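You operate a simulated robot arm through the tools that you are given. There is no shell and no other tool. Be economical: measure what you need, move in short steps, check, and stop when the job is done.

The job below is to be done with a simulated robot arm. You get a single attempt, and the scene is never put back.

## Task
Measure the thin disc, lay the matching shim on it and probe again until the gauge reads nought.
Fine: lift the probe each time before the arm swings.

Only the result counts: the job must be done as asked and must still hold three seconds after the hand-in. Knocking over, shifting, dropping, spilling or breaking anything else fails it.

## Robot
A 6-joint arm with a two-finger parallel gripper, fixed in place. Base frame: the origin is at the foot of the arm, x ahead of it, y to its left, z up. Lengths are in m, angles in degrees, forces in N, time in s.
Its first joint turns from -66.0 to 66.0 degrees. Payload 2.1 kg.
The TCP is the grasp point between the finger pads, 0.03 m short of the fingertips. In the tool frame z runs along the fingers and y along their closing line. The gripper opens to 0.094 m. The fingers are 0.028 m wide and 0.01 m thick; the gripper's body (0.05 by 0.096 m) begins 0.055 m behind the TCP.
Orientation is that of the tool frame in the base frame, as a unit quaternion [x, y, z, w]. With the fingers straight down and closing along the base's y, the tool's x points along the base's -x, its y along +y and its z along -z.

## Interface
- The arm moves only by the tool nudge_tool. Its argument "rows" is a list of rows, each a list of 3 entries, a list of its own where there are three numbers: the shift along the tool's x, y, z in m, then the turn, a rotation vector about the tool's x, y, z in degrees, then the closure, from 0 (fully open) to 1 (shut). In form: [[[tx, ty, tz], [rx, ry, rz], jaw], ...]. A call has 1 to 12 rows; each row is the pose to reach, as a shift and turn from the pose commanded when the call began, along the tool's axes at that moment. A row lasts 0.2 s, in which the tool goes at most 0.05 m and 8.6 degrees; a call with a longer step from one row to the next is refused whole, and so is a gripper value outside its range. A pose out of reach is approached as far as the arm can. The call stops where the force on the tool passes 40 N (or 10 N more than at its start, if that is more) or the arm is blocked; 0.2 s more then pass. The fingers move at their own pace (about 0.072 m/s each) and stop on an object; they squeeze with about 34 N. The grip force told is the motor's: it shows also when the fingers shut on nothing. Time passes only in rows, and 0.2 s behind the last, so rows that repeat a pose let the fingers close. The reply holds the time, the measured pose of the TCP, the force on the tool along the base axes, the opening and the grip force, in the units named above and with some noise, and new pictures: "pictures" is both (left out), scene, wrist or none.
- Cameras (640 x 400 px; columns grow to the right, rows downward): "scene" is fixed at [0.0519, -0.374, 0.4706]; the picture's right is [0.78, -0.63, 0.00], its down [-0.44, -0.55, -0.71] and it looks along [0.45, 0.56, -0.70] (base axes); focal length 214 px, centre (320, 200). "wrist" rides on the gripper at [-0.037, 0, -0.058] in the tool frame; the picture's right is [0.00, -1.00, 0.00], its down [0.97, 0.00, -0.24] and it looks along [0.24, 0.00, 0.97] (tool axes); focal length 218 px, centre (320, 200).
- measure_at(camera, pixels): for up to 12 pixels [column, row] of the newest picture of that camera ("zoom" is the newest enlarged one), the place [x, y, z] in the base frame of the surface seen there, good to about 0.002 m. The clock stands still meanwhile.
- close_up(camera, box): a new picture of the part [left, top, right, bottom] of that camera's present view, enlarged. The clock stands still meanwhile.
- finish_job(): hands the job in; it is judged then, once.

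Work in short steps. Measure before you move; look again where a grasp or a placing could have gone wrong, and mend it. You have 80 turns and 120 pictures in all, those below and enlarged ones among them. Open the gripper and draw the arm clear of the work before you hand the job in, unless the task says otherwise; then end with one line.

The tools are called as name(argument=value, ...) on one line, values as JSON. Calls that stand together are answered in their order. nudge_tool: Moves the arm, as the interface text tells. Its arguments: {"type":"object","properties":{"rows":{"type":"array","items":{"type":"array"}},"pictures":{"type":"string","enum":["both","scene","wrist","none"]}},"required":["rows"]} The other tools are called the same way: measure_at (camera, pixels) gives the place of the surface under pixels of a picture; close_up (camera, box) takes an enlarged picture of a part of a camera's view; finish_job () hands the job in.

At the start:

```text
time: 0.0
tcp_pos: [0.3049, 0.0373, 0.4355]
orientation: [0.0, 1.0, 0.001, 0.001]
force: [0.3, -0.4, 0.9]
finger_gap: 0.0938
grasp_force: 0.1
```

scene: 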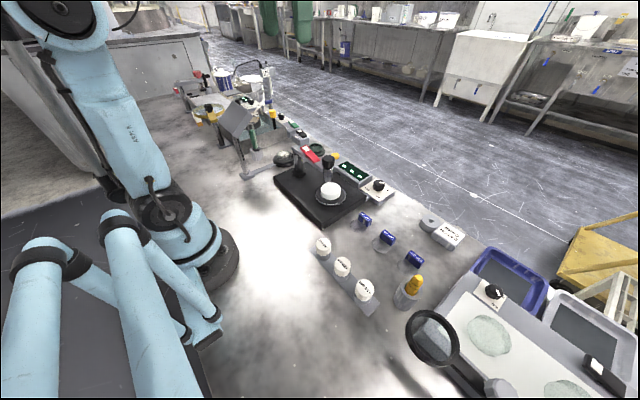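
wrist: 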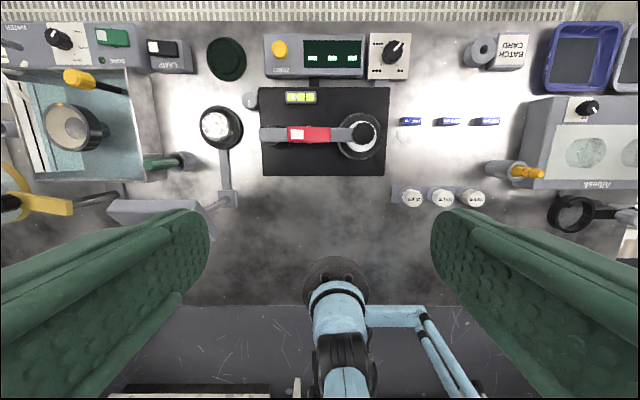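

The bench shows a gauge stand around scene pixel (320,190), plus three labelled discs, three blue items and several panels. I'll enlarge these areas first.

close_up(camera="wrist", box=[190, 20, 420, 190])

close_up(camera="wrist", box=[370, 20, 640, 230])

close_up(camera="scene", box=[260, 130, 480, 310])

close_up(camera="wrist", box=[0, 20, 250, 230])

```text
2.35 times, centred on (305, 105) of wrist
```

zoom: 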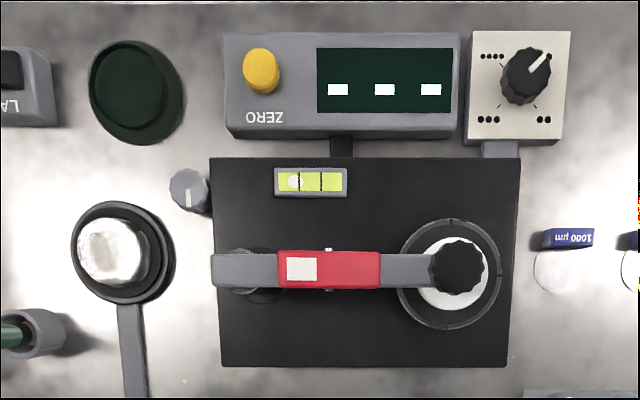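

```text
1.90 times, centred on (505, 125) of wrist
```

zoom: 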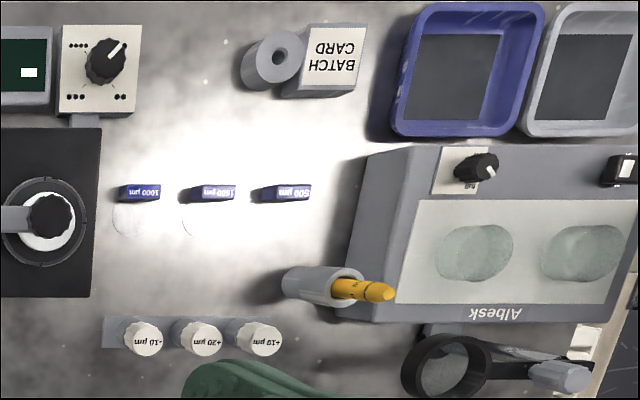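

```text
2.22 times, centred on (370, 220) of scene
```

zoom: 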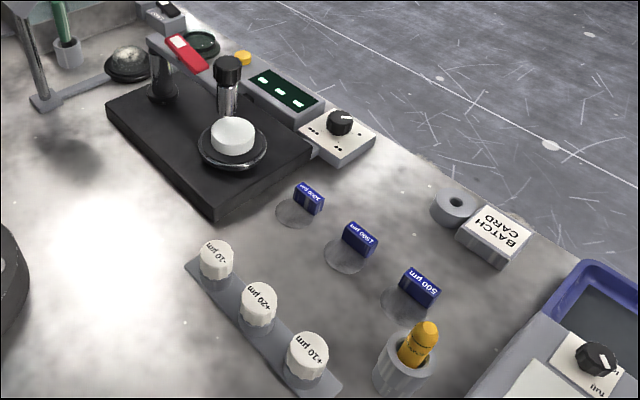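

```text
1.90 times, centred on (125, 125) of wrist
```

zoom: 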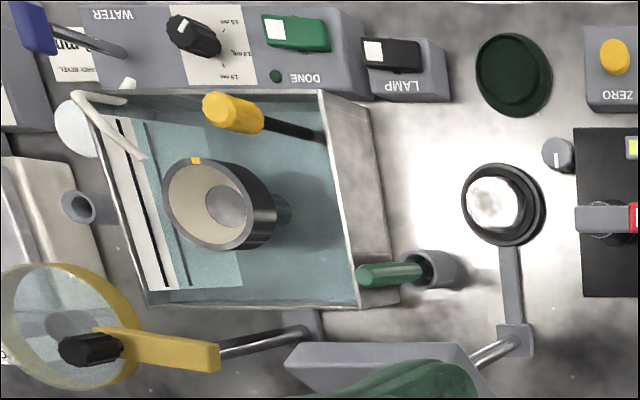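

I need positions of the gauge parts and shims, so I'll measure in the wrist view.

measure_at(camera="wrist", pixels=[[362, 135], [345, 150], [310, 134], [255, 134], [310, 98], [250, 100], [280, 48], [392, 48], [270, 165], [380, 165], [335, 50], [378, 152]])

measure_at(camera="wrist", pixels=[[413, 198], [443, 198], [472, 198], [411, 122], [448, 122], [485, 122], [410, 135], [450, 135], [513, 52], [483, 50], [227, 60], [220, 127]])

measure_at(camera="scene", pixels=[[331, 190], [328, 160], [312, 155], [323, 245], [342, 266], [364, 289], [365, 219], [386, 237], [413, 258], [360, 225], [380, 245], [405, 265]])

```text
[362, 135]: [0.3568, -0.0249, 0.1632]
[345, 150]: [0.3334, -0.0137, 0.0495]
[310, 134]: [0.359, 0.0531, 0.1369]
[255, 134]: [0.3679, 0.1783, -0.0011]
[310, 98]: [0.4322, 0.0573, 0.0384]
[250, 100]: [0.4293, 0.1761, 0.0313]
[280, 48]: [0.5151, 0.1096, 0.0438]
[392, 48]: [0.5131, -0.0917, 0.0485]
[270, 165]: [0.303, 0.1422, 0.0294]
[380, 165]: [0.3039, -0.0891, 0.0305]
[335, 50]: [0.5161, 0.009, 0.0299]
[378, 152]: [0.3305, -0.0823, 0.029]
```

```text
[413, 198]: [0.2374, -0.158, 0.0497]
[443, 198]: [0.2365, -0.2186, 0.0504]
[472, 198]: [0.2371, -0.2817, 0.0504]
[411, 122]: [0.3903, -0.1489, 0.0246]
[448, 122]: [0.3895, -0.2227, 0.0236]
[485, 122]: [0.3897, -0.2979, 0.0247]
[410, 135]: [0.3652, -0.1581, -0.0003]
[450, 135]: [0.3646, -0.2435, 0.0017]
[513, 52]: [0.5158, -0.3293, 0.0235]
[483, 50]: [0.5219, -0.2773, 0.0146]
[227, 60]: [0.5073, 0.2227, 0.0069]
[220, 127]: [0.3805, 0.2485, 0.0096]
```

```text
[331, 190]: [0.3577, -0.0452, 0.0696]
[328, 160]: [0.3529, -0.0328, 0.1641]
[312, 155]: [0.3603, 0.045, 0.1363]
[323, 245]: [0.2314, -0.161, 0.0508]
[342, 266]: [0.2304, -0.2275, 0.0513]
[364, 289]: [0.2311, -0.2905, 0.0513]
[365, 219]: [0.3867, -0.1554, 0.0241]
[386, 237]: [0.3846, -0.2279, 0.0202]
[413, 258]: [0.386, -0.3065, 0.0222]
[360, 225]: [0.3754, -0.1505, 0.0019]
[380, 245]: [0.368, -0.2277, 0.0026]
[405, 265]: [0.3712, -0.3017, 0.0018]
```

The worktop measures at z≈0, with the gauge arm top at z≈0.14–0.165. I'll move above the shims for a closer view, staying higher than everything.

nudge_tool(rows=[[[0, -0.036, 0.025], [0, 0, 0], 0], [[0, -0.072, 0.05], [0, 0, 0], 0], [[0, -0.108, 0.075], [0, 0, 0], 0], [[0, -0.144, 0.1], [0, 0, 0], 0], [[0, -0.18, 0.125], [0, 0, 0], 0], [[-0.02, -0.217, 0.15], [0, 0, 0], 0]])

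```text
time: 1.4
tcp_pos: [0.3272, -0.1762, 0.2862]
orientation: [-0.001, 1.0, 0.001, 0.001]
force: [-0.6, -0.1, 0.2]
finger_gap: 0.0937
grasp_force: 0.0
```

scene: 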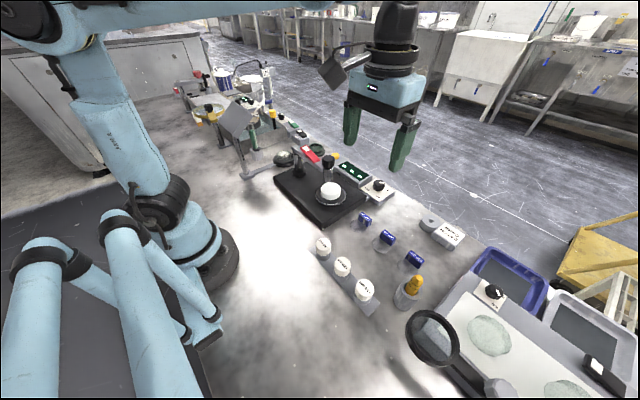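
wrist: 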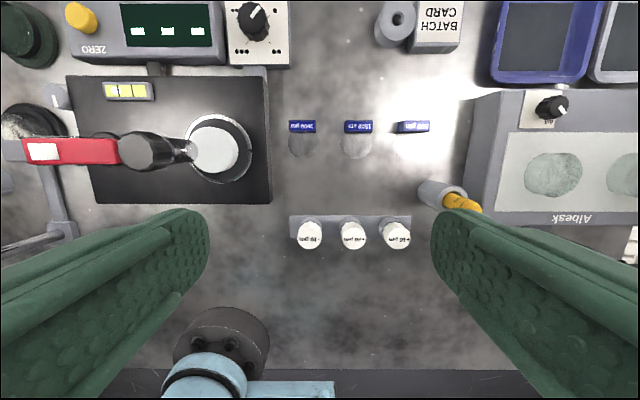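

close_up(camera="wrist", box=[40, 0, 300, 200])

close_up(camera="wrist", box=[270, 90, 480, 260])

close_up(camera="wrist", box=[210, 0, 480, 80])

close_up(camera="scene", box=[270, 140, 400, 240])

```text
2.00 times, centred on (170, 100) of wrist
```

zoom: 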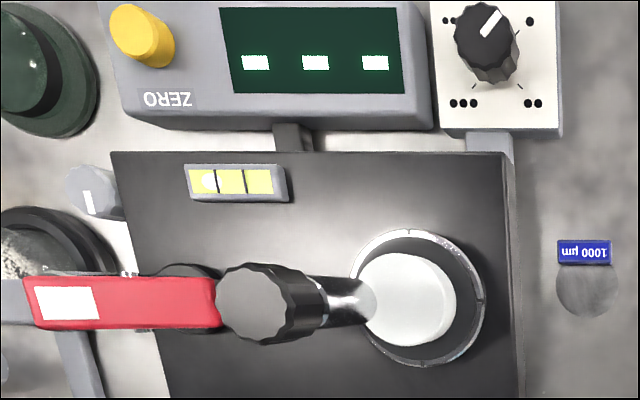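

```text
2.35 times, centred on (375, 175) of wrist
```

zoom: 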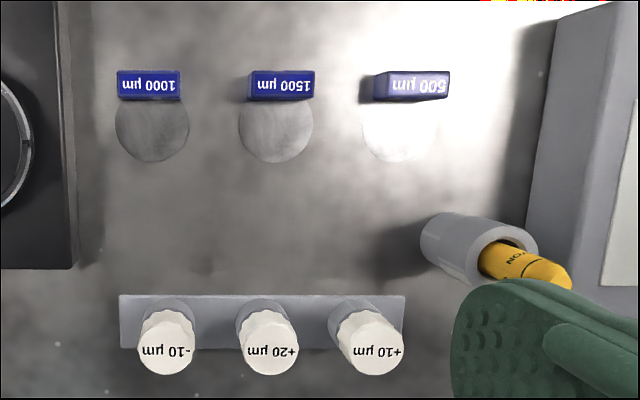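

```text
2.37 times, centred on (345, 40) of wrist
```

zoom: 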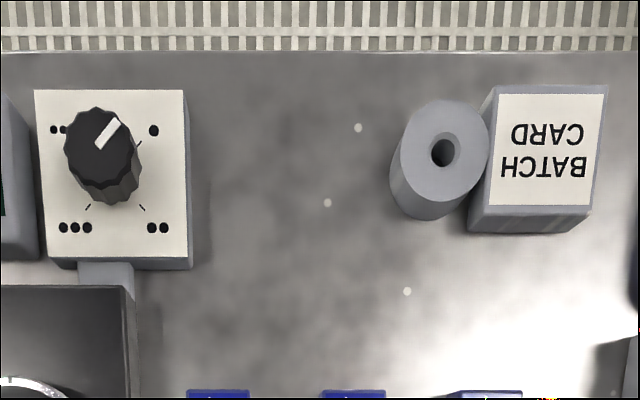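

```text
4.00 times, centred on (335, 190) of scene
```

zoom: 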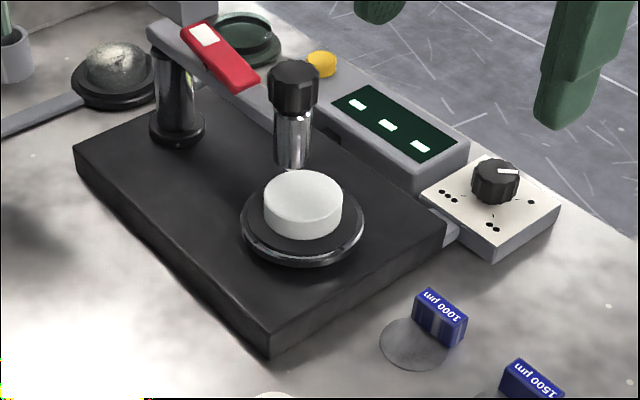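

The gauge stand has a swing arm on a column, a red lever, a probe with a fluted knob and a white disc on an anvil. I'll measure details in the last zoom.

measure_at(camera="zoom", pixels=[[300, 195], [268, 200], [341, 205], [305, 230], [292, 165], [292, 140], [294, 70], [200, 35], [235, 80], [165, 40], [245, 215], [360, 235]])

measure_at(camera="zoom", pixels=[[270, 100], [320, 85], [300, 175], [340, 190], [178, 90], [178, 135], [215, 22], [260, 85], [240, 95], [260, 70], [300, 262], [305, 250]])

close_up(camera="scene", box=[290, 135, 354, 175])

```text
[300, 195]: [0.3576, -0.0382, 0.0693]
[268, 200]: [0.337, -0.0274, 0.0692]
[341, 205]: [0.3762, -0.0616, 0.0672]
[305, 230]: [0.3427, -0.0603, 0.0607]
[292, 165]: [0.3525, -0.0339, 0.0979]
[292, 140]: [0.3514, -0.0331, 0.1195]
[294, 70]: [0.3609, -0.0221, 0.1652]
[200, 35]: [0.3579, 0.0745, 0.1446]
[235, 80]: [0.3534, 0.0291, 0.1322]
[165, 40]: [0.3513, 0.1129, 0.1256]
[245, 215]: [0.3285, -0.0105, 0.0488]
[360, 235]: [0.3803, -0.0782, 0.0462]
```

```text
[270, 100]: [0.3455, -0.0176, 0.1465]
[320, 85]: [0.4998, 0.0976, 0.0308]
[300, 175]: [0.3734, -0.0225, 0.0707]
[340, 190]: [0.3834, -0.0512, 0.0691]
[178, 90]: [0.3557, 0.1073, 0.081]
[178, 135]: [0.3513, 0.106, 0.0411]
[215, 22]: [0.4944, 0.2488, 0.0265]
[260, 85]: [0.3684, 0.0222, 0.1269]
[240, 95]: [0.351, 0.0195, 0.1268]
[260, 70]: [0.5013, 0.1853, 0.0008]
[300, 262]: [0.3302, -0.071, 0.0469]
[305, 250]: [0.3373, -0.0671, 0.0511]
```

```text
10.00 times, centred on (322, 155) of scene
```

zoom: 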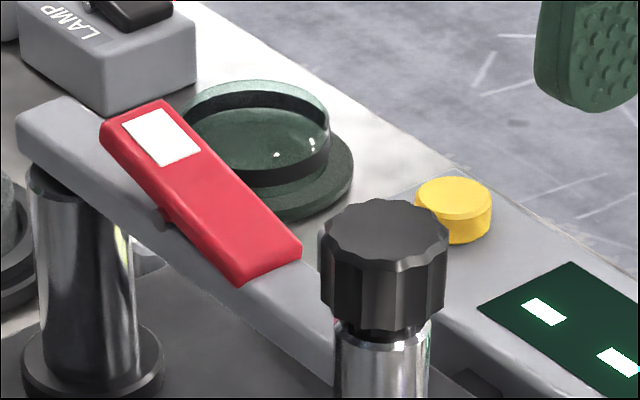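

The red rocker's white end (y≈0.075, z≈0.145) is up and the probe tip hangs about 2 cm above the disc, so the probe is lifted and the display shows dashes. I'll shut the gripper and go above the white end to press it.

nudge_tool(rows=[[[-0.005, 0.042, 0], [0, 0, 0], 1], [[-0.01, 0.084, 0], [0, 0, 0], 1], [[-0.015, 0.126, 0], [0, 0, 0], 1], [[-0.02, 0.168, 0], [0, 0, 0], 1], [[-0.025, 0.21, 0.01], [0, 0, 0], 1], [[-0.031, 0.251, 0.035], [0, 0, 0], 1], [[-0.031, 0.251, 0.076], [0, 0, 0], 1], [[-0.031, 0.251, 0.076], [0, 0, 0], 1]])

```text
time: 3.2
tcp_pos: [0.358, 0.0726, 0.2077]
orientation: [-0.001, 1.0, 0.0, 0.001]
force: [0.4, -0.3, 0.8]
finger_gap: 0.0
grasp_force: 33.3
```

scene: 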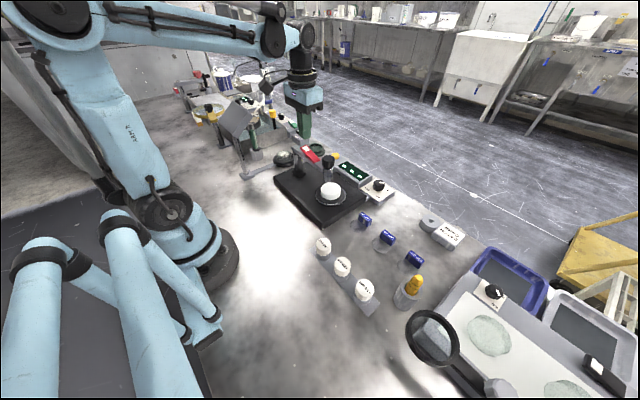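
wrist: 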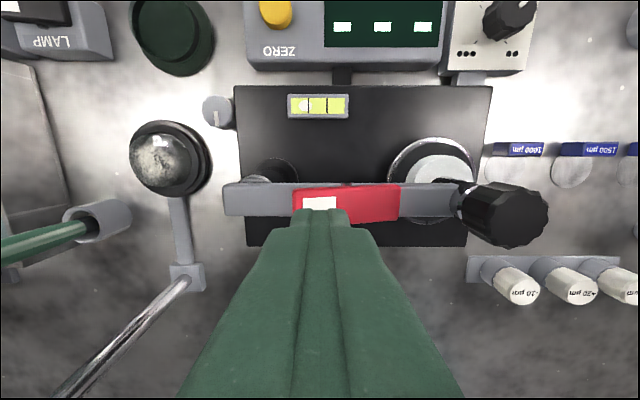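

The fingertips are directly above the white end, so I'll lower in small steps and press.

nudge_tool(rows=[[[0, 0.002, 0.015], [0, 0, 0], 1], [[0, 0.002, 0.028], [0, 0, 0], 1], [[0, 0.002, 0.034], [0, 0, 0], 1], [[0, 0.002, 0.039], [0, 0, 0], 1], [[0, 0.002, 0.043], [0, 0, 0], 1], [[0, 0.002, 0.046], [0, 0, 0], 1]], pictures="wrist")

close_up(camera="scene", box=[280, 125, 400, 205])

```text
time: 4.6
tcp_pos: [0.3578, 0.0731, 0.1671]
orientation: [-0.001, 1.0, 0.001, 0.0]
force: [-1.2, 0.2, 14.5]
finger_gap: 0.0
grasp_force: 32.2
stopped in row 6: the force on the tool passed its limit (the readings are from after the stop); the commanded pose is now the measured one
```

wrist: 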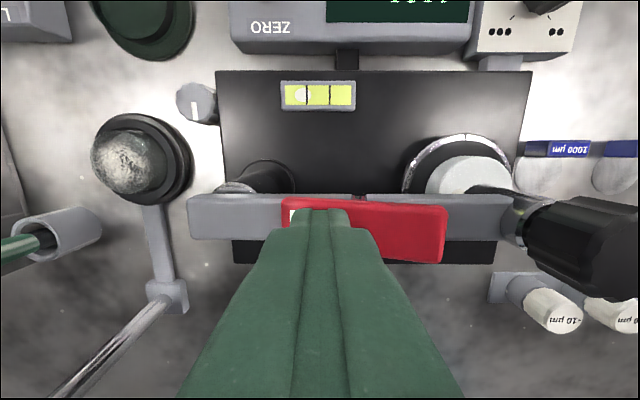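

```text
5.00 times, centred on (340, 165) of scene
```

zoom: 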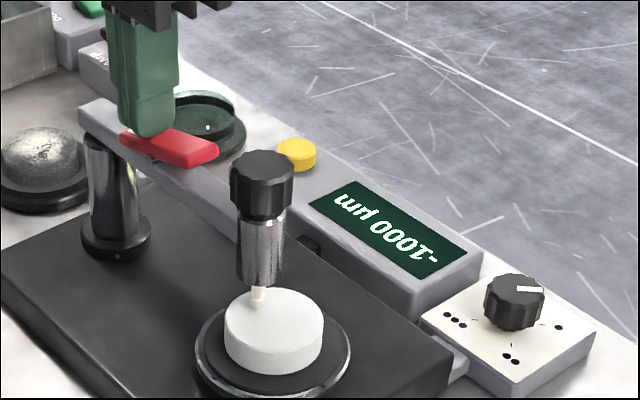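

The probe came down and the gauge reads −1000 µm, so the matching shim is the 1000 µm one. Next I'll lift off and press the other end of the rocker (y≈0.027) to raise the probe.

nudge_tool(rows=[[[0, 0, -0.03], [0, 0, 0], 1], [[0, -0.046, -0.03], [0, 0, 0], 1], [[0, -0.046, -0.015], [0, 0, 0], 1], [[0, -0.046, -0.008], [0, 0, 0], 1], [[0, -0.046, -0.002], [0, 0, 0], 1], [[0, -0.046, 0.003], [0, 0, 0], 1], [[0, -0.046, 0.006], [0, 0, 0], 1]], pictures="wrist")

close_up(camera="scene", box=[280, 125, 400, 205])

```text
time: 6.2
tcp_pos: [0.3585, 0.0278, 0.1649]
orientation: [-0.001, 1.0, 0.001, -0.002]
force: [-2.2, -1.1, 18.1]
finger_gap: 0.0
grasp_force: 32.8
stopped in row 7: the force on the tool passed its limit (the readings are from after the stop); the commanded pose is now the measured one
```

wrist: 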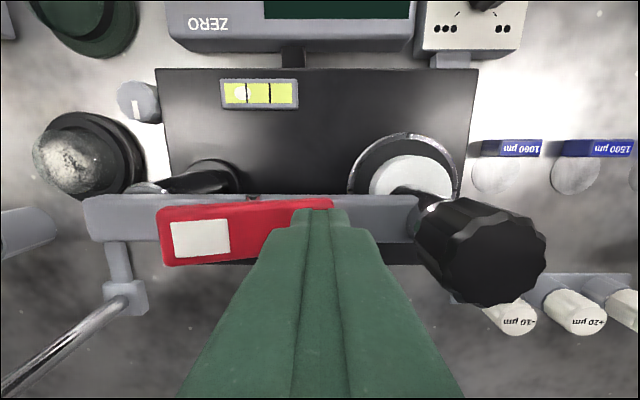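

```text
5.00 times, centred on (340, 165) of scene
```

zoom: 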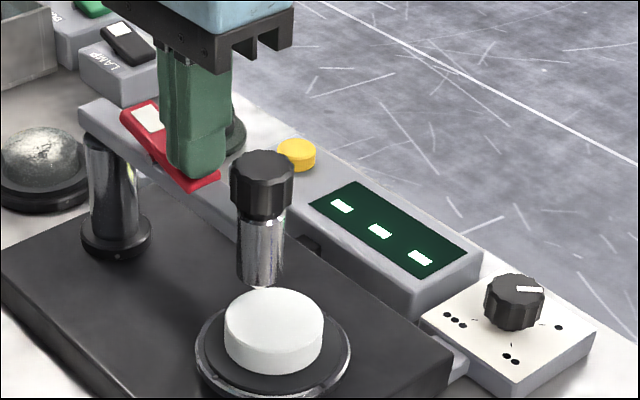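

The probe is up again with dashes on the display. Now I'll see if the gauge arm swings: I go to its robot side at y≈0, x≈0.30, ready to push the bar.

nudge_tool(rows=[[[0, 0, -0.035], [0, 0, 0], 1], [[0.03, -0.013, -0.035], [0, 0, 0], 1], [[0.063, -0.026, -0.035], [0, 0, 0], 1], [[0.063, -0.026, 0.005], [0, 0, 0], 1], [[0.063, -0.026, 0.022], [0, 0, 0], 1]])

```text
time: 7.3
tcp_pos: [0.2962, 0.0004, 0.1429]
orientation: [-0.001, 1.0, 0.001, -0.001]
force: [0.0, 0.0, 0.4]
finger_gap: 0.0001
grasp_force: 33.0
```

scene: 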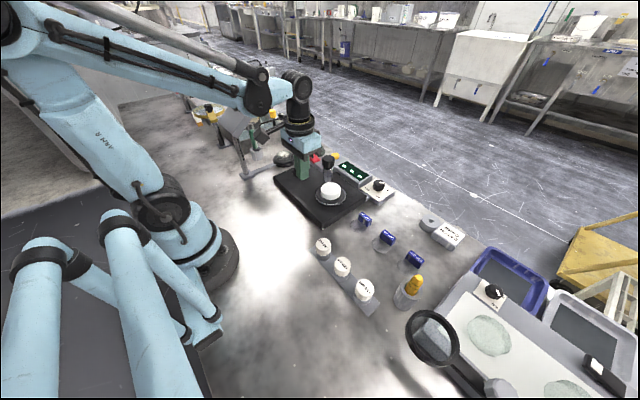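
wrist: 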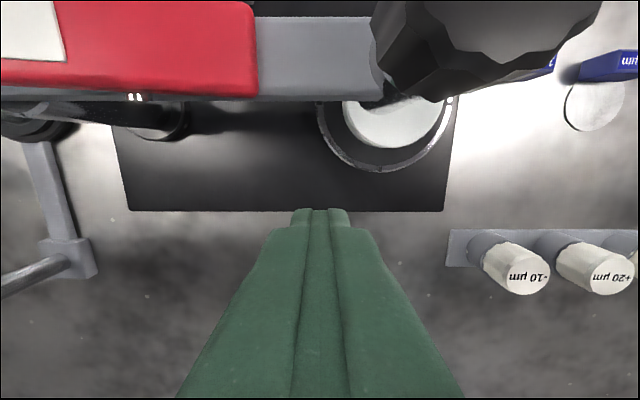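

Clear approach. I'll push gently in +x in small steps and watch the force.

nudge_tool(rows=[[[-0.02, 0, 0], [0, 0, 0], 1], [[-0.03, 0, 0], [0, 0, 0], 1], [[-0.035, 0, 0], [0, 0, 0], 1], [[-0.04, 0, 0], [0, 0, 0], 1], [[-0.045, 0, 0], [0, 0, 0], 1], [[-0.05, 0, 0], [0, 0, 0], 1]], pictures="wrist")

close_up(camera="scene", box=[270, 125, 390, 205])

```text
time: 8.6
tcp_pos: [0.3352, 0.0019, 0.1436]
orientation: [-0.001, 1.0, 0.002, -0.009]
force: [-4.5, 0.5, 1.7]
finger_gap: 0.0004
grasp_force: 32.9
stopped in row 6: the force on the tool passed its limit (the readings are from after the stop); the commanded pose is now the measured one
```

wrist: 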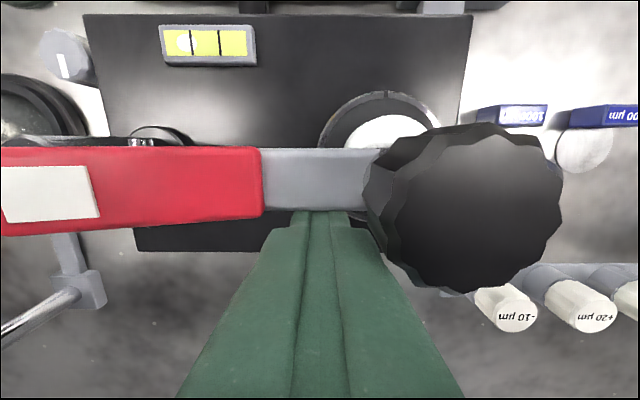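

```text
5.00 times, centred on (330, 165) of scene
```

zoom: 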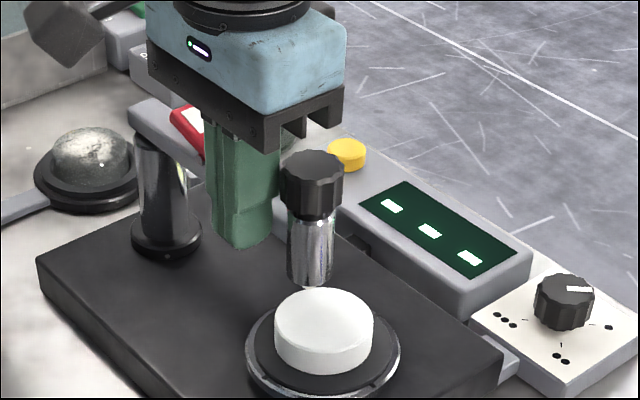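

The bar doesn't yield toward +x (force limit at x=0.335), so that is a stop. I'll back off, pass over the arm and try pushing toward −x from the far side.

nudge_tool(rows=[[[0.02, 0, 0], [0, 0, 0], 1], [[0.02, 0, -0.04], [0, 0, 0], 1], [[0.0, 0, -0.07], [0, 0, 0], 1], [[-0.045, 0, -0.07], [0, 0, 0], 1], [[-0.085, 0, -0.07], [0, 0, 0], 1], [[-0.085, 0, -0.03], [0, 0, 0], 1], [[-0.085, 0, 0], [0, 0, 0], 1]], pictures="wrist")

```text
time: 10.2
tcp_pos: [0.4207, 0.0049, 0.14]
orientation: [-0.001, 1.0, 0.002, -0.01]
force: [-0.7, 0.1, -0.8]
finger_gap: 0.0
grasp_force: 32.5
```

wrist: 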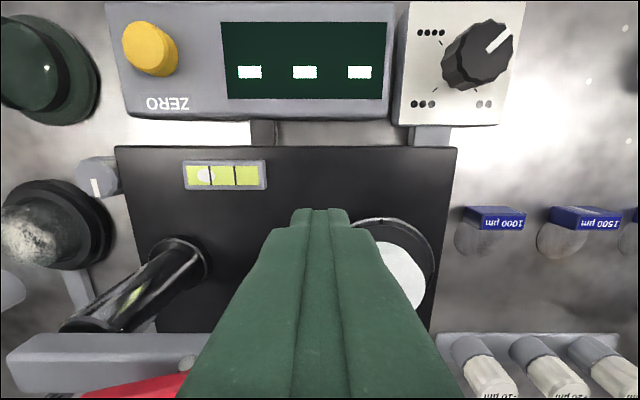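

In position on the far side; now a gentle push toward −x.

nudge_tool(rows=[[[0.02, 0, 0], [0, 0, 0], 1], [[0.03, 0, 0], [0, 0, 0], 1], [[0.035, 0, 0], [0, 0, 0], 1], [[0.04, 0, 0], [0, 0, 0], 1], [[0.045, 0, 0], [0, 0, 0], 1], [[0.05, 0, 0], [0, 0, 0], 1]], pictures="wrist")

close_up(camera="scene", box=[270, 125, 390, 205])

```text
time: 11.6
tcp_pos: [0.3704, 0.001, 0.1429]
orientation: [0.0, 1.0, 0.002, -0.009]
force: [0.2, 1.1, -0.9]
finger_gap: 0.0
grasp_force: 33.2
```

wrist: 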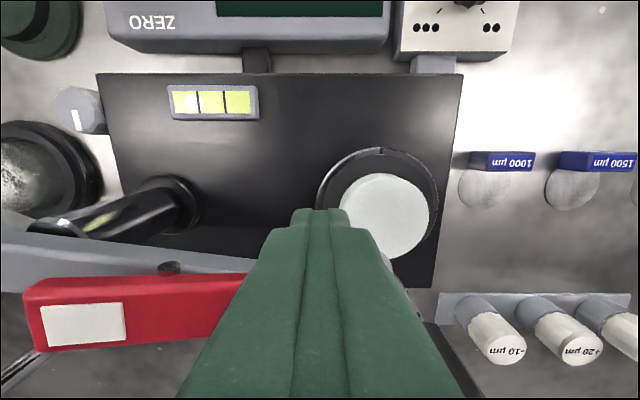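

```text
5.00 times, centred on (330, 165) of scene
```

zoom: 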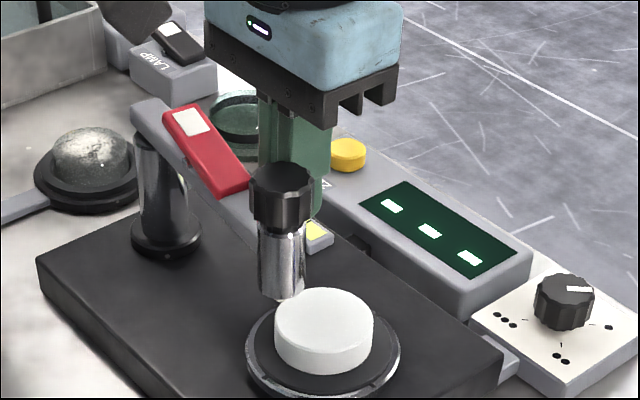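

The arm swings freely toward −x. I'll sweep it along its arc to about 65°, clear of the disc.

nudge_tool(rows=[[[0.01, 0.001, 0], [0, 0, 0], 1], [[0.02, 0.002, 0], [0, 0, 0], 1], [[0.033, 0.004, 0], [0, 0, 0], 1], [[0.046, 0.007, 0], [0, 0, 0], 1], [[0.058, 0.013, 0], [0, 0, 0], 1], [[0.071, 0.0195, 0], [0, 0, 0], 1], [[0.082, 0.029, 0], [0, 0, 0], 1], [[0.092, 0.039, 0], [0, 0, 0], 1]])

close_up(camera="scene", box=[250, 125, 400, 225])

```text
time: 13.4
tcp_pos: [0.2779, 0.0405, 0.1426]
orientation: [-0.001, 1.0, 0.002, -0.01]
force: [0.1, -0.1, -0.8]
finger_gap: 0.0001
grasp_force: 33.0
```

scene: 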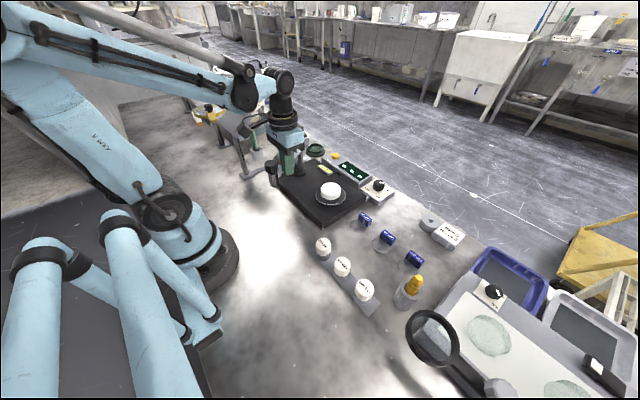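
wrist: 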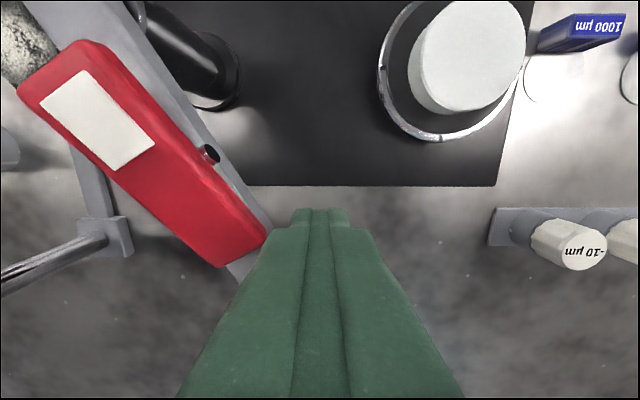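

```text
4.00 times, centred on (325, 175) of scene
```

zoom: 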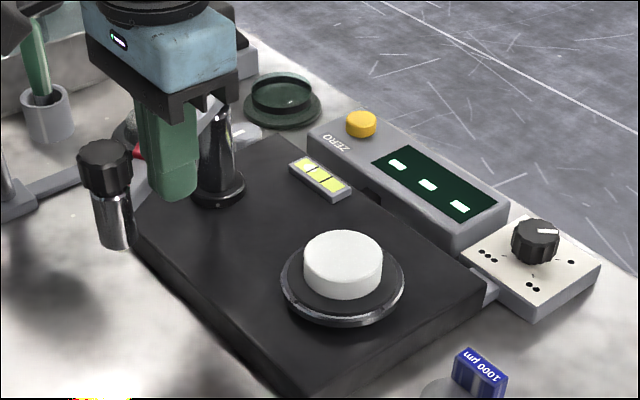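

The arm is swung clear. With the disc unobstructed I'll measure its top rim and the shim in this zoom.

measure_at(camera="zoom", pixels=[[343, 250], [308, 248], [378, 255], [343, 235], [343, 267], [325, 240], [362, 262], [300, 285], [395, 285], [345, 310]])

close_up(camera="scene", box=[340, 200, 404, 240])

nudge_tool(rows=[[[-0.01, -0.02, 0], [0, 0, 0], 1], [[-0.01, -0.02, -0.05], [0, 0, 0], 0.6], [[-0.04, -0.06, -0.08], [0, 0, 0], 0.6], [[-0.07, -0.1, -0.08], [0, 0, 0], 0.6], [[-0.09, -0.145, -0.08], [0, 0, 0], 0.6], [[-0.105, -0.19, -0.07], [0, 0, 0], 0.6], [[-0.105, -0.19, -0.04], [0, 0, 0], 0.6]], pictures="wrist")

```text
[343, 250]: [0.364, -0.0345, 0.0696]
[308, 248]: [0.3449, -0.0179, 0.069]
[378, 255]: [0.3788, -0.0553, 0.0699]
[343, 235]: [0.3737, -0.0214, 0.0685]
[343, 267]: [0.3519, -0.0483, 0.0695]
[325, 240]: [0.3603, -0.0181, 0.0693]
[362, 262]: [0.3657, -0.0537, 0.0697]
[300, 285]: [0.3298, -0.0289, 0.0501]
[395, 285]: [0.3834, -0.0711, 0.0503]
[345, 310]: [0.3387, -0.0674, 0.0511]
```

```text
10.00 times, centred on (372, 220) of scene
```

zoom: 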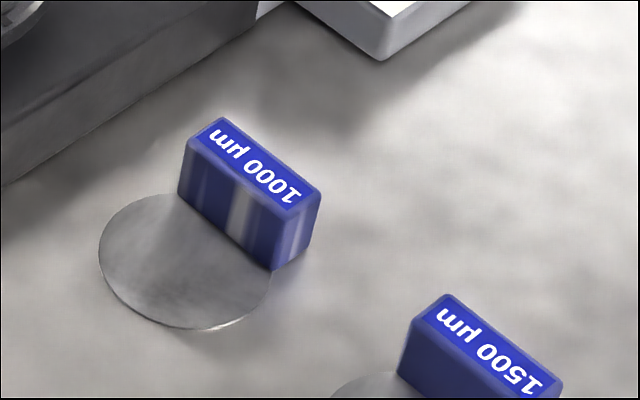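

```text
refused: row 3 steps farther than a row can; nothing moved
```

The disc centre is about (0.362, −0.036), top z≈0.0695. The move was refused because of one long step, so I'll measure the shim tab in the zoom and resend it with smaller steps.

measure_at(camera="zoom", pixels=[[185, 262], [105, 262], [215, 325], [160, 200], [265, 280], [220, 125], [195, 140], [318, 195], [280, 212], [255, 170], [235, 200], [300, 240]])

nudge_tool(rows=[[[-0.01, -0.02, 0], [0, 0, 0], 1], [[-0.01, -0.02, -0.05], [0, 0, 0], 0.6], [[-0.03, -0.05, -0.08], [0, 0, 0], 0.6], [[-0.05, -0.09, -0.08], [0, 0, 0], 0.6], [[-0.07, -0.13, -0.08], [0, 0, 0], 0.6], [[-0.09, -0.16, -0.08], [0, 0, 0], 0.6], [[-0.105, -0.19, -0.07], [0, 0, 0], 0.6], [[-0.105, -0.19, -0.04], [0, 0, 0], 0.6]], pictures="wrist")

```text
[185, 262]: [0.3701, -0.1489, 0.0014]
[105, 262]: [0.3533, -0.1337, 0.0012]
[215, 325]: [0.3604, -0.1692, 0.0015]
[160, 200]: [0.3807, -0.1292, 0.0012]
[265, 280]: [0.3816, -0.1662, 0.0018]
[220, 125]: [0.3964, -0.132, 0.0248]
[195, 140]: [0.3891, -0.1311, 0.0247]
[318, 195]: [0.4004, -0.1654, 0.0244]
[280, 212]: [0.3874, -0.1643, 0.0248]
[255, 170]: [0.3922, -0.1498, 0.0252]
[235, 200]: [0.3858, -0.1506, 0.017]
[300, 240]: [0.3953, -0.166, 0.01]
```

```text
time: 15.2
tcp_pos: [0.3832, -0.1489, 0.1804]
orientation: [-0.001, 1.0, 0.002, -0.01]
force: [-0.1, 0.5, -0.7]
finger_gap: 0.0374
grasp_force: 0.0
```

wrist: 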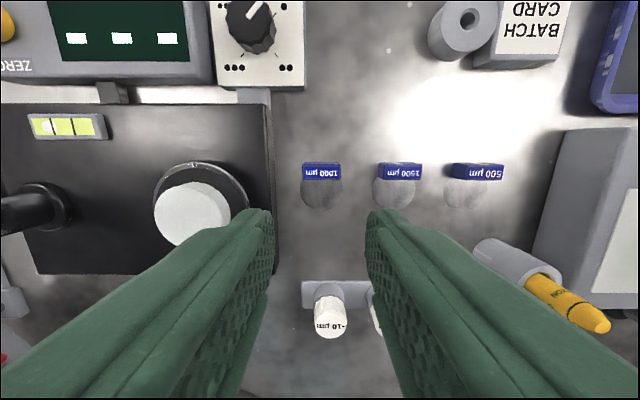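

The shim is centred near (0.370, −0.149) with radius 0.0225. Its tab spans x 0.388–0.399, y −0.132 to −0.166 and is 0.025 high. I'll straighten the 1° tilt, straddle the tab with the fingers along y, stop just above it and look.

nudge_tool(rows=[[[-0.0132, 0, 0.02], [0, -1.15, 0], 0.36], [[-0.0132, 0, 0.06], [0, -1.15, 0], 0.36], [[-0.0132, 0, 0.1], [0, -1.15, 0], 0.36], [[-0.0132, 0, 0.118], [0, -1.15, 0], 0.36], [[-0.0132, 0, 0.118], [0, -1.15, 0], 0.36]], pictures="wrist")

close_up(camera="scene", box=[310, 170, 438, 250])

```text
time: 16.4
tcp_pos: [0.3941, -0.1484, 0.0613]
orientation: [-0.001, 1.0, 0.002, 0.002]
force: [0.1, -0.2, 0.7]
finger_gap: 0.0602
grasp_force: 0.1
```

wrist: 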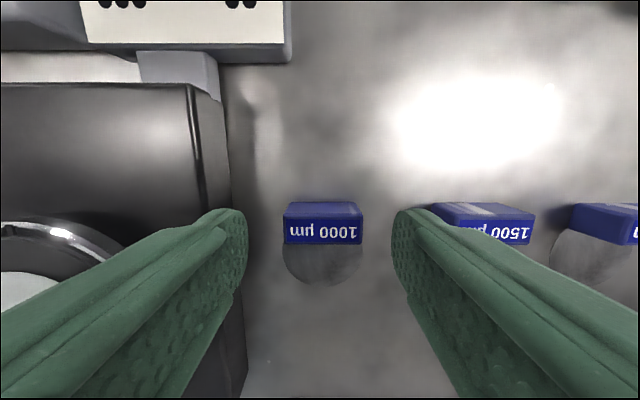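

```text
5.00 times, centred on (374, 210) of scene
```

zoom: 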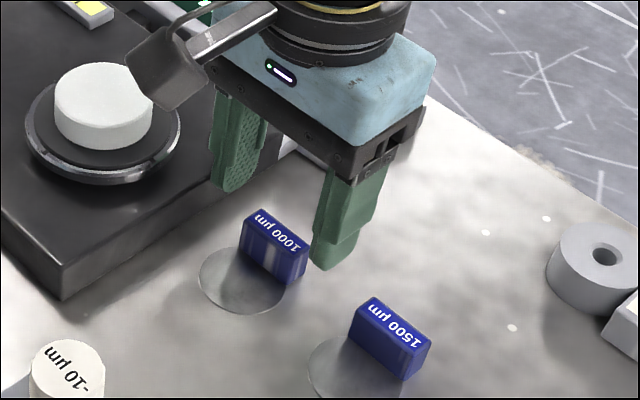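

Well centred on the tab (column ~322). I'll go down 24 mm and close.

nudge_tool(rows=[[[0, 0, 0.012], [0, 0, 0], 0.36], [[0, 0, 0.024], [0, 0, 0], 0.36], [[0, 0, 0.024], [0, 0, 0], 0.7], [[0, 0, 0.024], [0, 0, 0], 0.7], [[0, 0, 0.024], [0, 0, 0], 0.8], [[0, 0, 0.024], [0, 0, 0], 0.8]], pictures="wrist")

```text
time: 17.8
tcp_pos: [0.3952, -0.1506, 0.0387]
orientation: [-0.001, 1.0, 0.002, 0.001]
force: [0.1, 0.8, -0.1]
finger_gap: 0.0371
grasp_force: 34.1
```

wrist: 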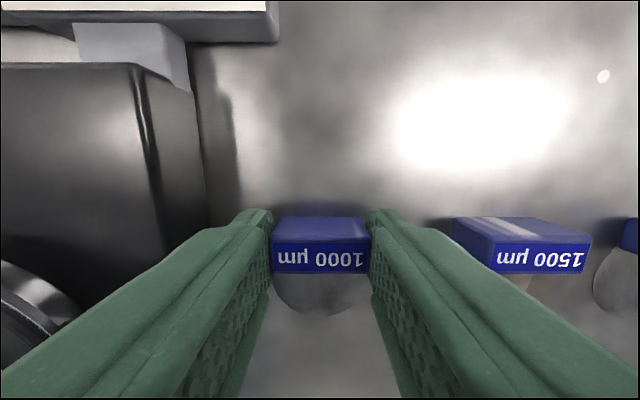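

The tab is gripped at a 37 mm gap. I'll lift it straight up.

nudge_tool(rows=[[[0, 0, -0.01], [0, 0, 0], 0.8], [[0, 0, -0.04], [0, 0, 0], 0.8], [[0, 0, -0.08], [0, 0, 0], 0.8], [[0, 0, -0.11], [0, 0, 0], 0.8]], pictures="wrist")

close_up(camera="scene", box=[310, 130, 438, 210])

```text
time: 18.8
tcp_pos: [0.3923, -0.1484, 0.1493]
orientation: [-0.001, 1.0, 0.002, 0.001]
force: [-0.5, -0.1, -0.1]
finger_gap: 0.0189
grasp_force: 0.2
```

wrist: 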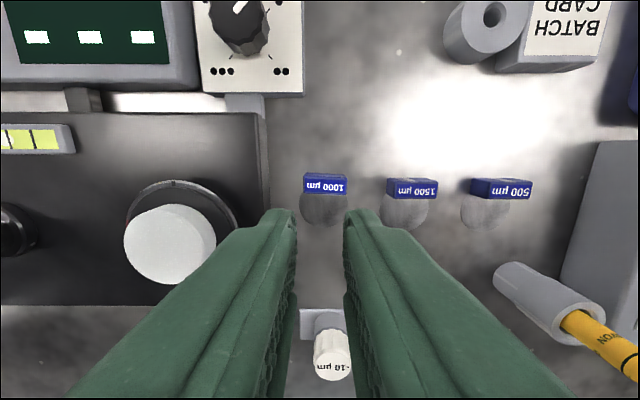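

```text
5.00 times, centred on (374, 170) of scene
```

zoom: 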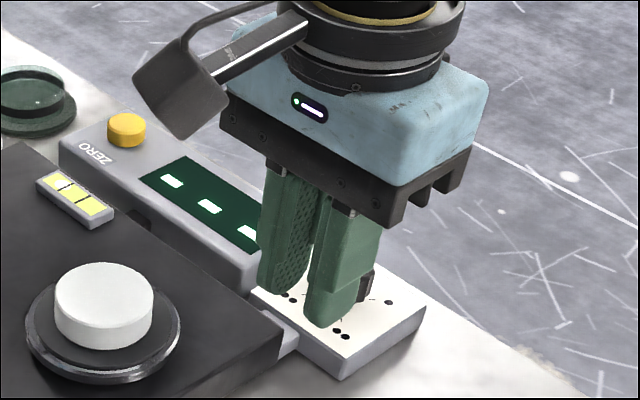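

The tab slipped out and the shim stayed where it was, the jaws having closed to 19 mm in air. I'll regrip across the tab's thin side with its broad flat faces: open, turn the tool 90° about its axis, and look.

nudge_tool(rows=[[[0, 0, -0.005], [0, 0, 8.18], 0.5], [[0, 0, -0.01], [0, 0, 16.36], 0.5], [[0, 0, -0.01], [0, 0, 24.55], 0.5], [[0, 0, -0.01], [0, 0, 32.73], 0.5], [[0, 0, -0.01], [0, 0, 40.9], 0.5], [[0, 0, -0.01], [0, 0, 49.1], 0.5], [[0, 0, -0.01], [0, 0, 57.27], 0.5], [[0, 0, -0.01], [0, 0, 65.45], 0.5], [[0, 0, -0.01], [0, 0, 73.64], 0.5], [[0, 0, -0.01], [0, 0, 81.8], 0.5], [[0, 0, -0.01], [0, 0, 90], 0.5]])

close_up(camera="scene", box=[340, 200, 404, 240])

```text
time: 21.2
tcp_pos: [0.3954, -0.1487, 0.1574]
orientation: [0.706, 0.708, 0.002, 0.0]
force: [-0.2, 0.1, 0.4]
finger_gap: 0.0471
grasp_force: 0.1
```

scene: 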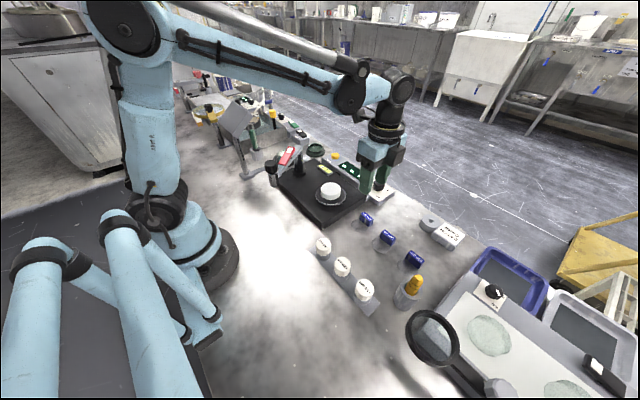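
wrist: 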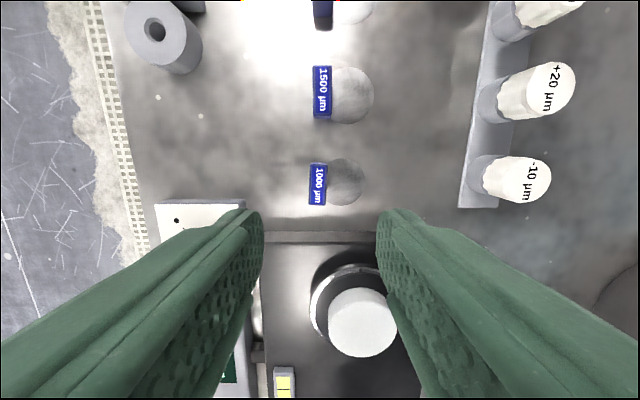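

```text
10.00 times, centred on (372, 220) of scene
```

zoom: 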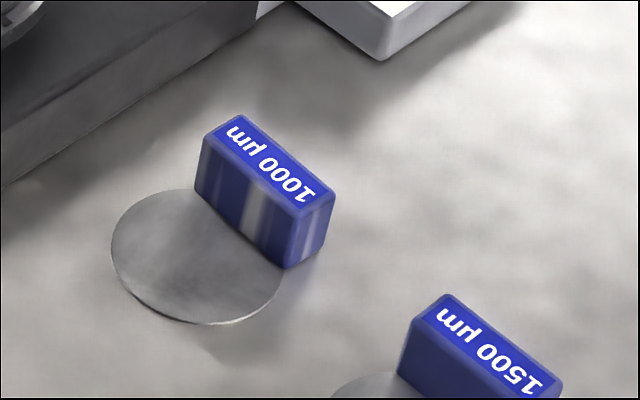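

The shim moved only a few millimetres and still lies flat; I'll re-measure the tab and disc.

measure_at(camera="zoom", pixels=[[270, 168], [240, 120], [208, 138], [332, 193], [298, 212], [115, 255], [225, 320], [170, 195], [200, 258], [245, 200], [310, 245], [278, 280]])

```text
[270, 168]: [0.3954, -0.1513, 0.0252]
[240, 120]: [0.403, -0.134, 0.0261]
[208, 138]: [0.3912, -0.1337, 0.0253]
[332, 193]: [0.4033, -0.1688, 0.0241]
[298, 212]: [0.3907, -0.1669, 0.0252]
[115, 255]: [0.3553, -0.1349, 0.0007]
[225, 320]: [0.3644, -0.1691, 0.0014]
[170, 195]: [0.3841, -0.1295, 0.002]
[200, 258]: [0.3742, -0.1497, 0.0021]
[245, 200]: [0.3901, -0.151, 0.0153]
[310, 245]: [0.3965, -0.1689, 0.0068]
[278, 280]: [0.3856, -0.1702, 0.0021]
```

Tab centre is now (0.3967, −0.151). I'll lower with the jaws straddling its thickness to a tip height of 5 mm and close fully.

nudge_tool(rows=[[[-0.0023, 0.0013, 0.04], [0, 0, 0], 0.6], [[-0.0023, 0.0013, 0.08], [0, 0, 0], 0.6], [[-0.0023, 0.0013, 0.11], [0, 0, 0], 0.6], [[-0.0023, 0.0013, 0.1224], [0, 0, 0], 0.6], [[-0.0023, 0.0013, 0.1224], [0, 0, 0], 1], [[-0.0023, 0.0013, 0.1224], [0, 0, 0], 1], [[-0.0023, 0.0013, 0.1224], [0, 0, 0], 1], [[-0.0023, 0.0013, 0.1224], [0, 0, 0], 1]], pictures="wrist")

close_up(camera="scene", box=[340, 195, 420, 245])

```text
time: 23.0
tcp_pos: [0.3971, -0.1512, 0.0363]
orientation: [0.706, 0.708, 0.001, -0.001]
force: [0.2, -0.5, 0.3]
finger_gap: 0.0147
grasp_force: 34.0
```

wrist: 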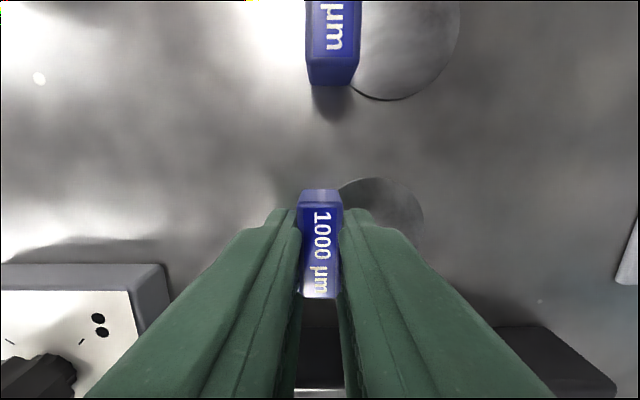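

```text
8.00 times, centred on (380, 220) of scene
```

zoom: 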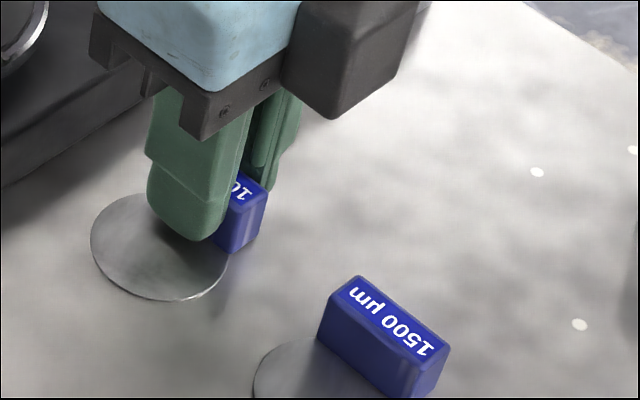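

The jaws hold the tab's thickness (14.7 mm gap, 34 N). I'll lift slowly and check.

nudge_tool(rows=[[[0, 0, -0.002], [0, 0, 0], 1], [[0, 0, -0.004], [0, 0, 0], 1], [[0, 0, -0.007], [0, 0, 0], 1], [[0, 0, -0.01], [0, 0, 0], 1]], pictures="wrist")

close_up(camera="scene", box=[340, 195, 420, 245])

```text
time: 24.0
tcp_pos: [0.3983, -0.1515, 0.0462]
orientation: [0.706, 0.708, 0.002, -0.001]
force: [-0.7, 0.2, -0.5]
finger_gap: 0.0148
grasp_force: 34.2
```

wrist: 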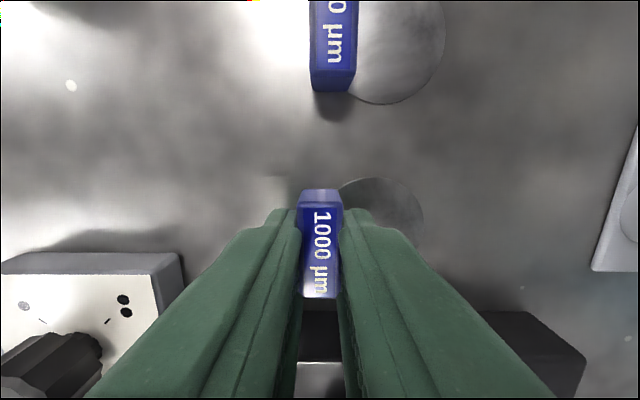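

```text
8.00 times, centred on (380, 220) of scene
```

zoom: 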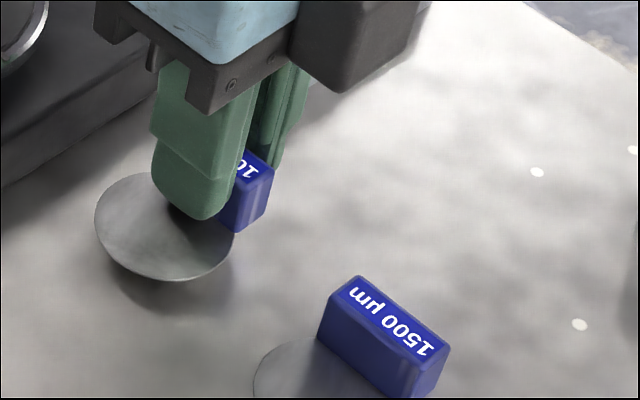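

The shim is held level. I'll raise to 0.146 and carry it over the white disc (shim centre to about (0.361, −0.035)).

nudge_tool(rows=[[[0, 0, -0.03], [0, 0, 0], 1], [[0, 0, -0.07], [0, 0, 0], 1], [[0, 0, -0.1], [0, 0, 0], 1], [[0.03, -0.003, -0.1], [0, 0, 0], 1], [[0.06, -0.006, -0.1], [0, 0, 0], 1], [[0.09, -0.01, -0.1], [0, 0, 0], 1], [[0.115, -0.0127, -0.1], [0, 0, 0], 1], [[0.115, -0.0127, -0.07], [0, 0, 0], 1], [[0.115, -0.0127, -0.068], [0, 0, 0], 1]])

close_up(camera="scene", box=[290, 155, 370, 205])

```text
time: 26.0
tcp_pos: [0.3871, -0.0362, 0.1144]
orientation: [0.707, 0.708, 0.002, -0.002]
force: [-0.1, 0.0, -0.3]
finger_gap: 0.0147
grasp_force: 33.8
```

scene: 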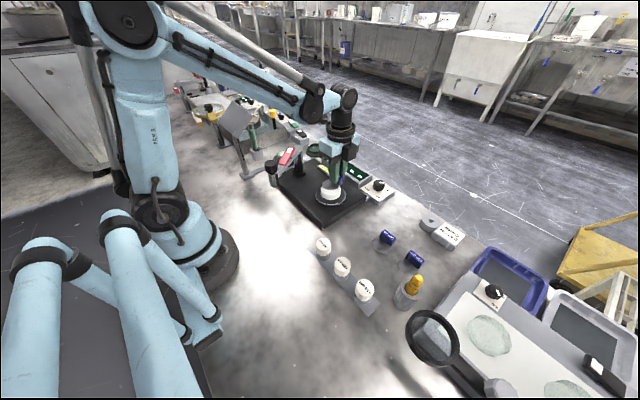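
wrist: 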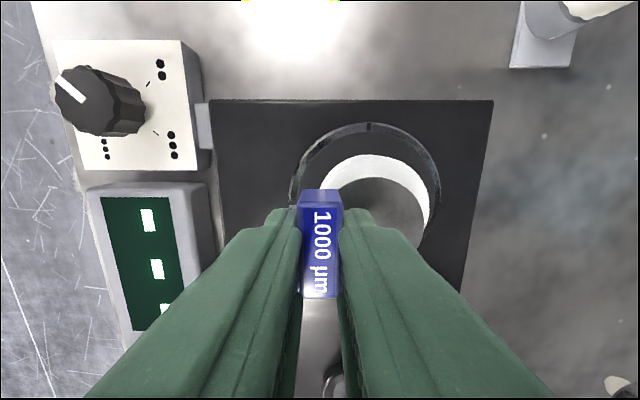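

```text
8.00 times, centred on (330, 180) of scene
```

zoom: 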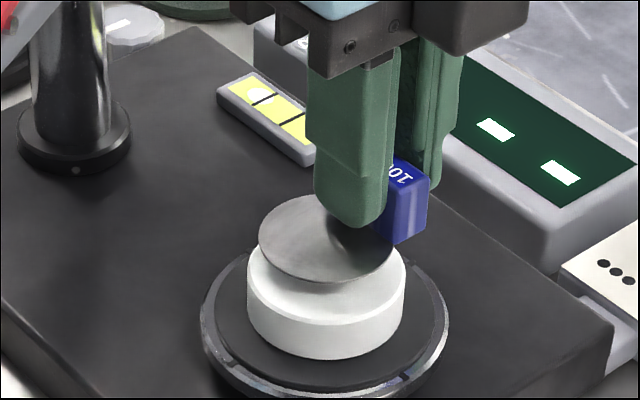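

The shim hovers about 8 mm above the disc. I'll measure both outlines to correct the centring.

measure_at(camera="zoom", pixels=[[262, 235], [325, 279], [390, 258], [300, 200], [326, 238], [249, 285], [403, 285], [325, 318], [275, 310], [380, 308], [215, 310], [440, 310]])

measure_at(camera="wrist", pixels=[[376, 158], [423, 210], [330, 182], [400, 165], [418, 185], [385, 185], [405, 225], [350, 162]])

```text
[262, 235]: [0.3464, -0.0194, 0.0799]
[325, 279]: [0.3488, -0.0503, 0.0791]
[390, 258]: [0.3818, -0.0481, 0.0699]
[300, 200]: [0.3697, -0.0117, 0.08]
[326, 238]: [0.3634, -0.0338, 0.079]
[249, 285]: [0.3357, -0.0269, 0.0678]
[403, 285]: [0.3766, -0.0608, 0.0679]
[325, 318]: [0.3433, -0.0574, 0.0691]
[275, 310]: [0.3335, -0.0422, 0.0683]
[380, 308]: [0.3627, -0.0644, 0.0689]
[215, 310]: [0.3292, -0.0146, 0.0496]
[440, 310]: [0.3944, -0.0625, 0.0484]
```

```text
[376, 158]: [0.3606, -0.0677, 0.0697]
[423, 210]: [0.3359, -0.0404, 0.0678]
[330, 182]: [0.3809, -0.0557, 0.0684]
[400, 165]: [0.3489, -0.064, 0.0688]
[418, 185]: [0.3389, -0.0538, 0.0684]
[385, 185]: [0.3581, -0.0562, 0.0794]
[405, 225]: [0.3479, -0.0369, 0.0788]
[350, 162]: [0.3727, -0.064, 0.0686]
```

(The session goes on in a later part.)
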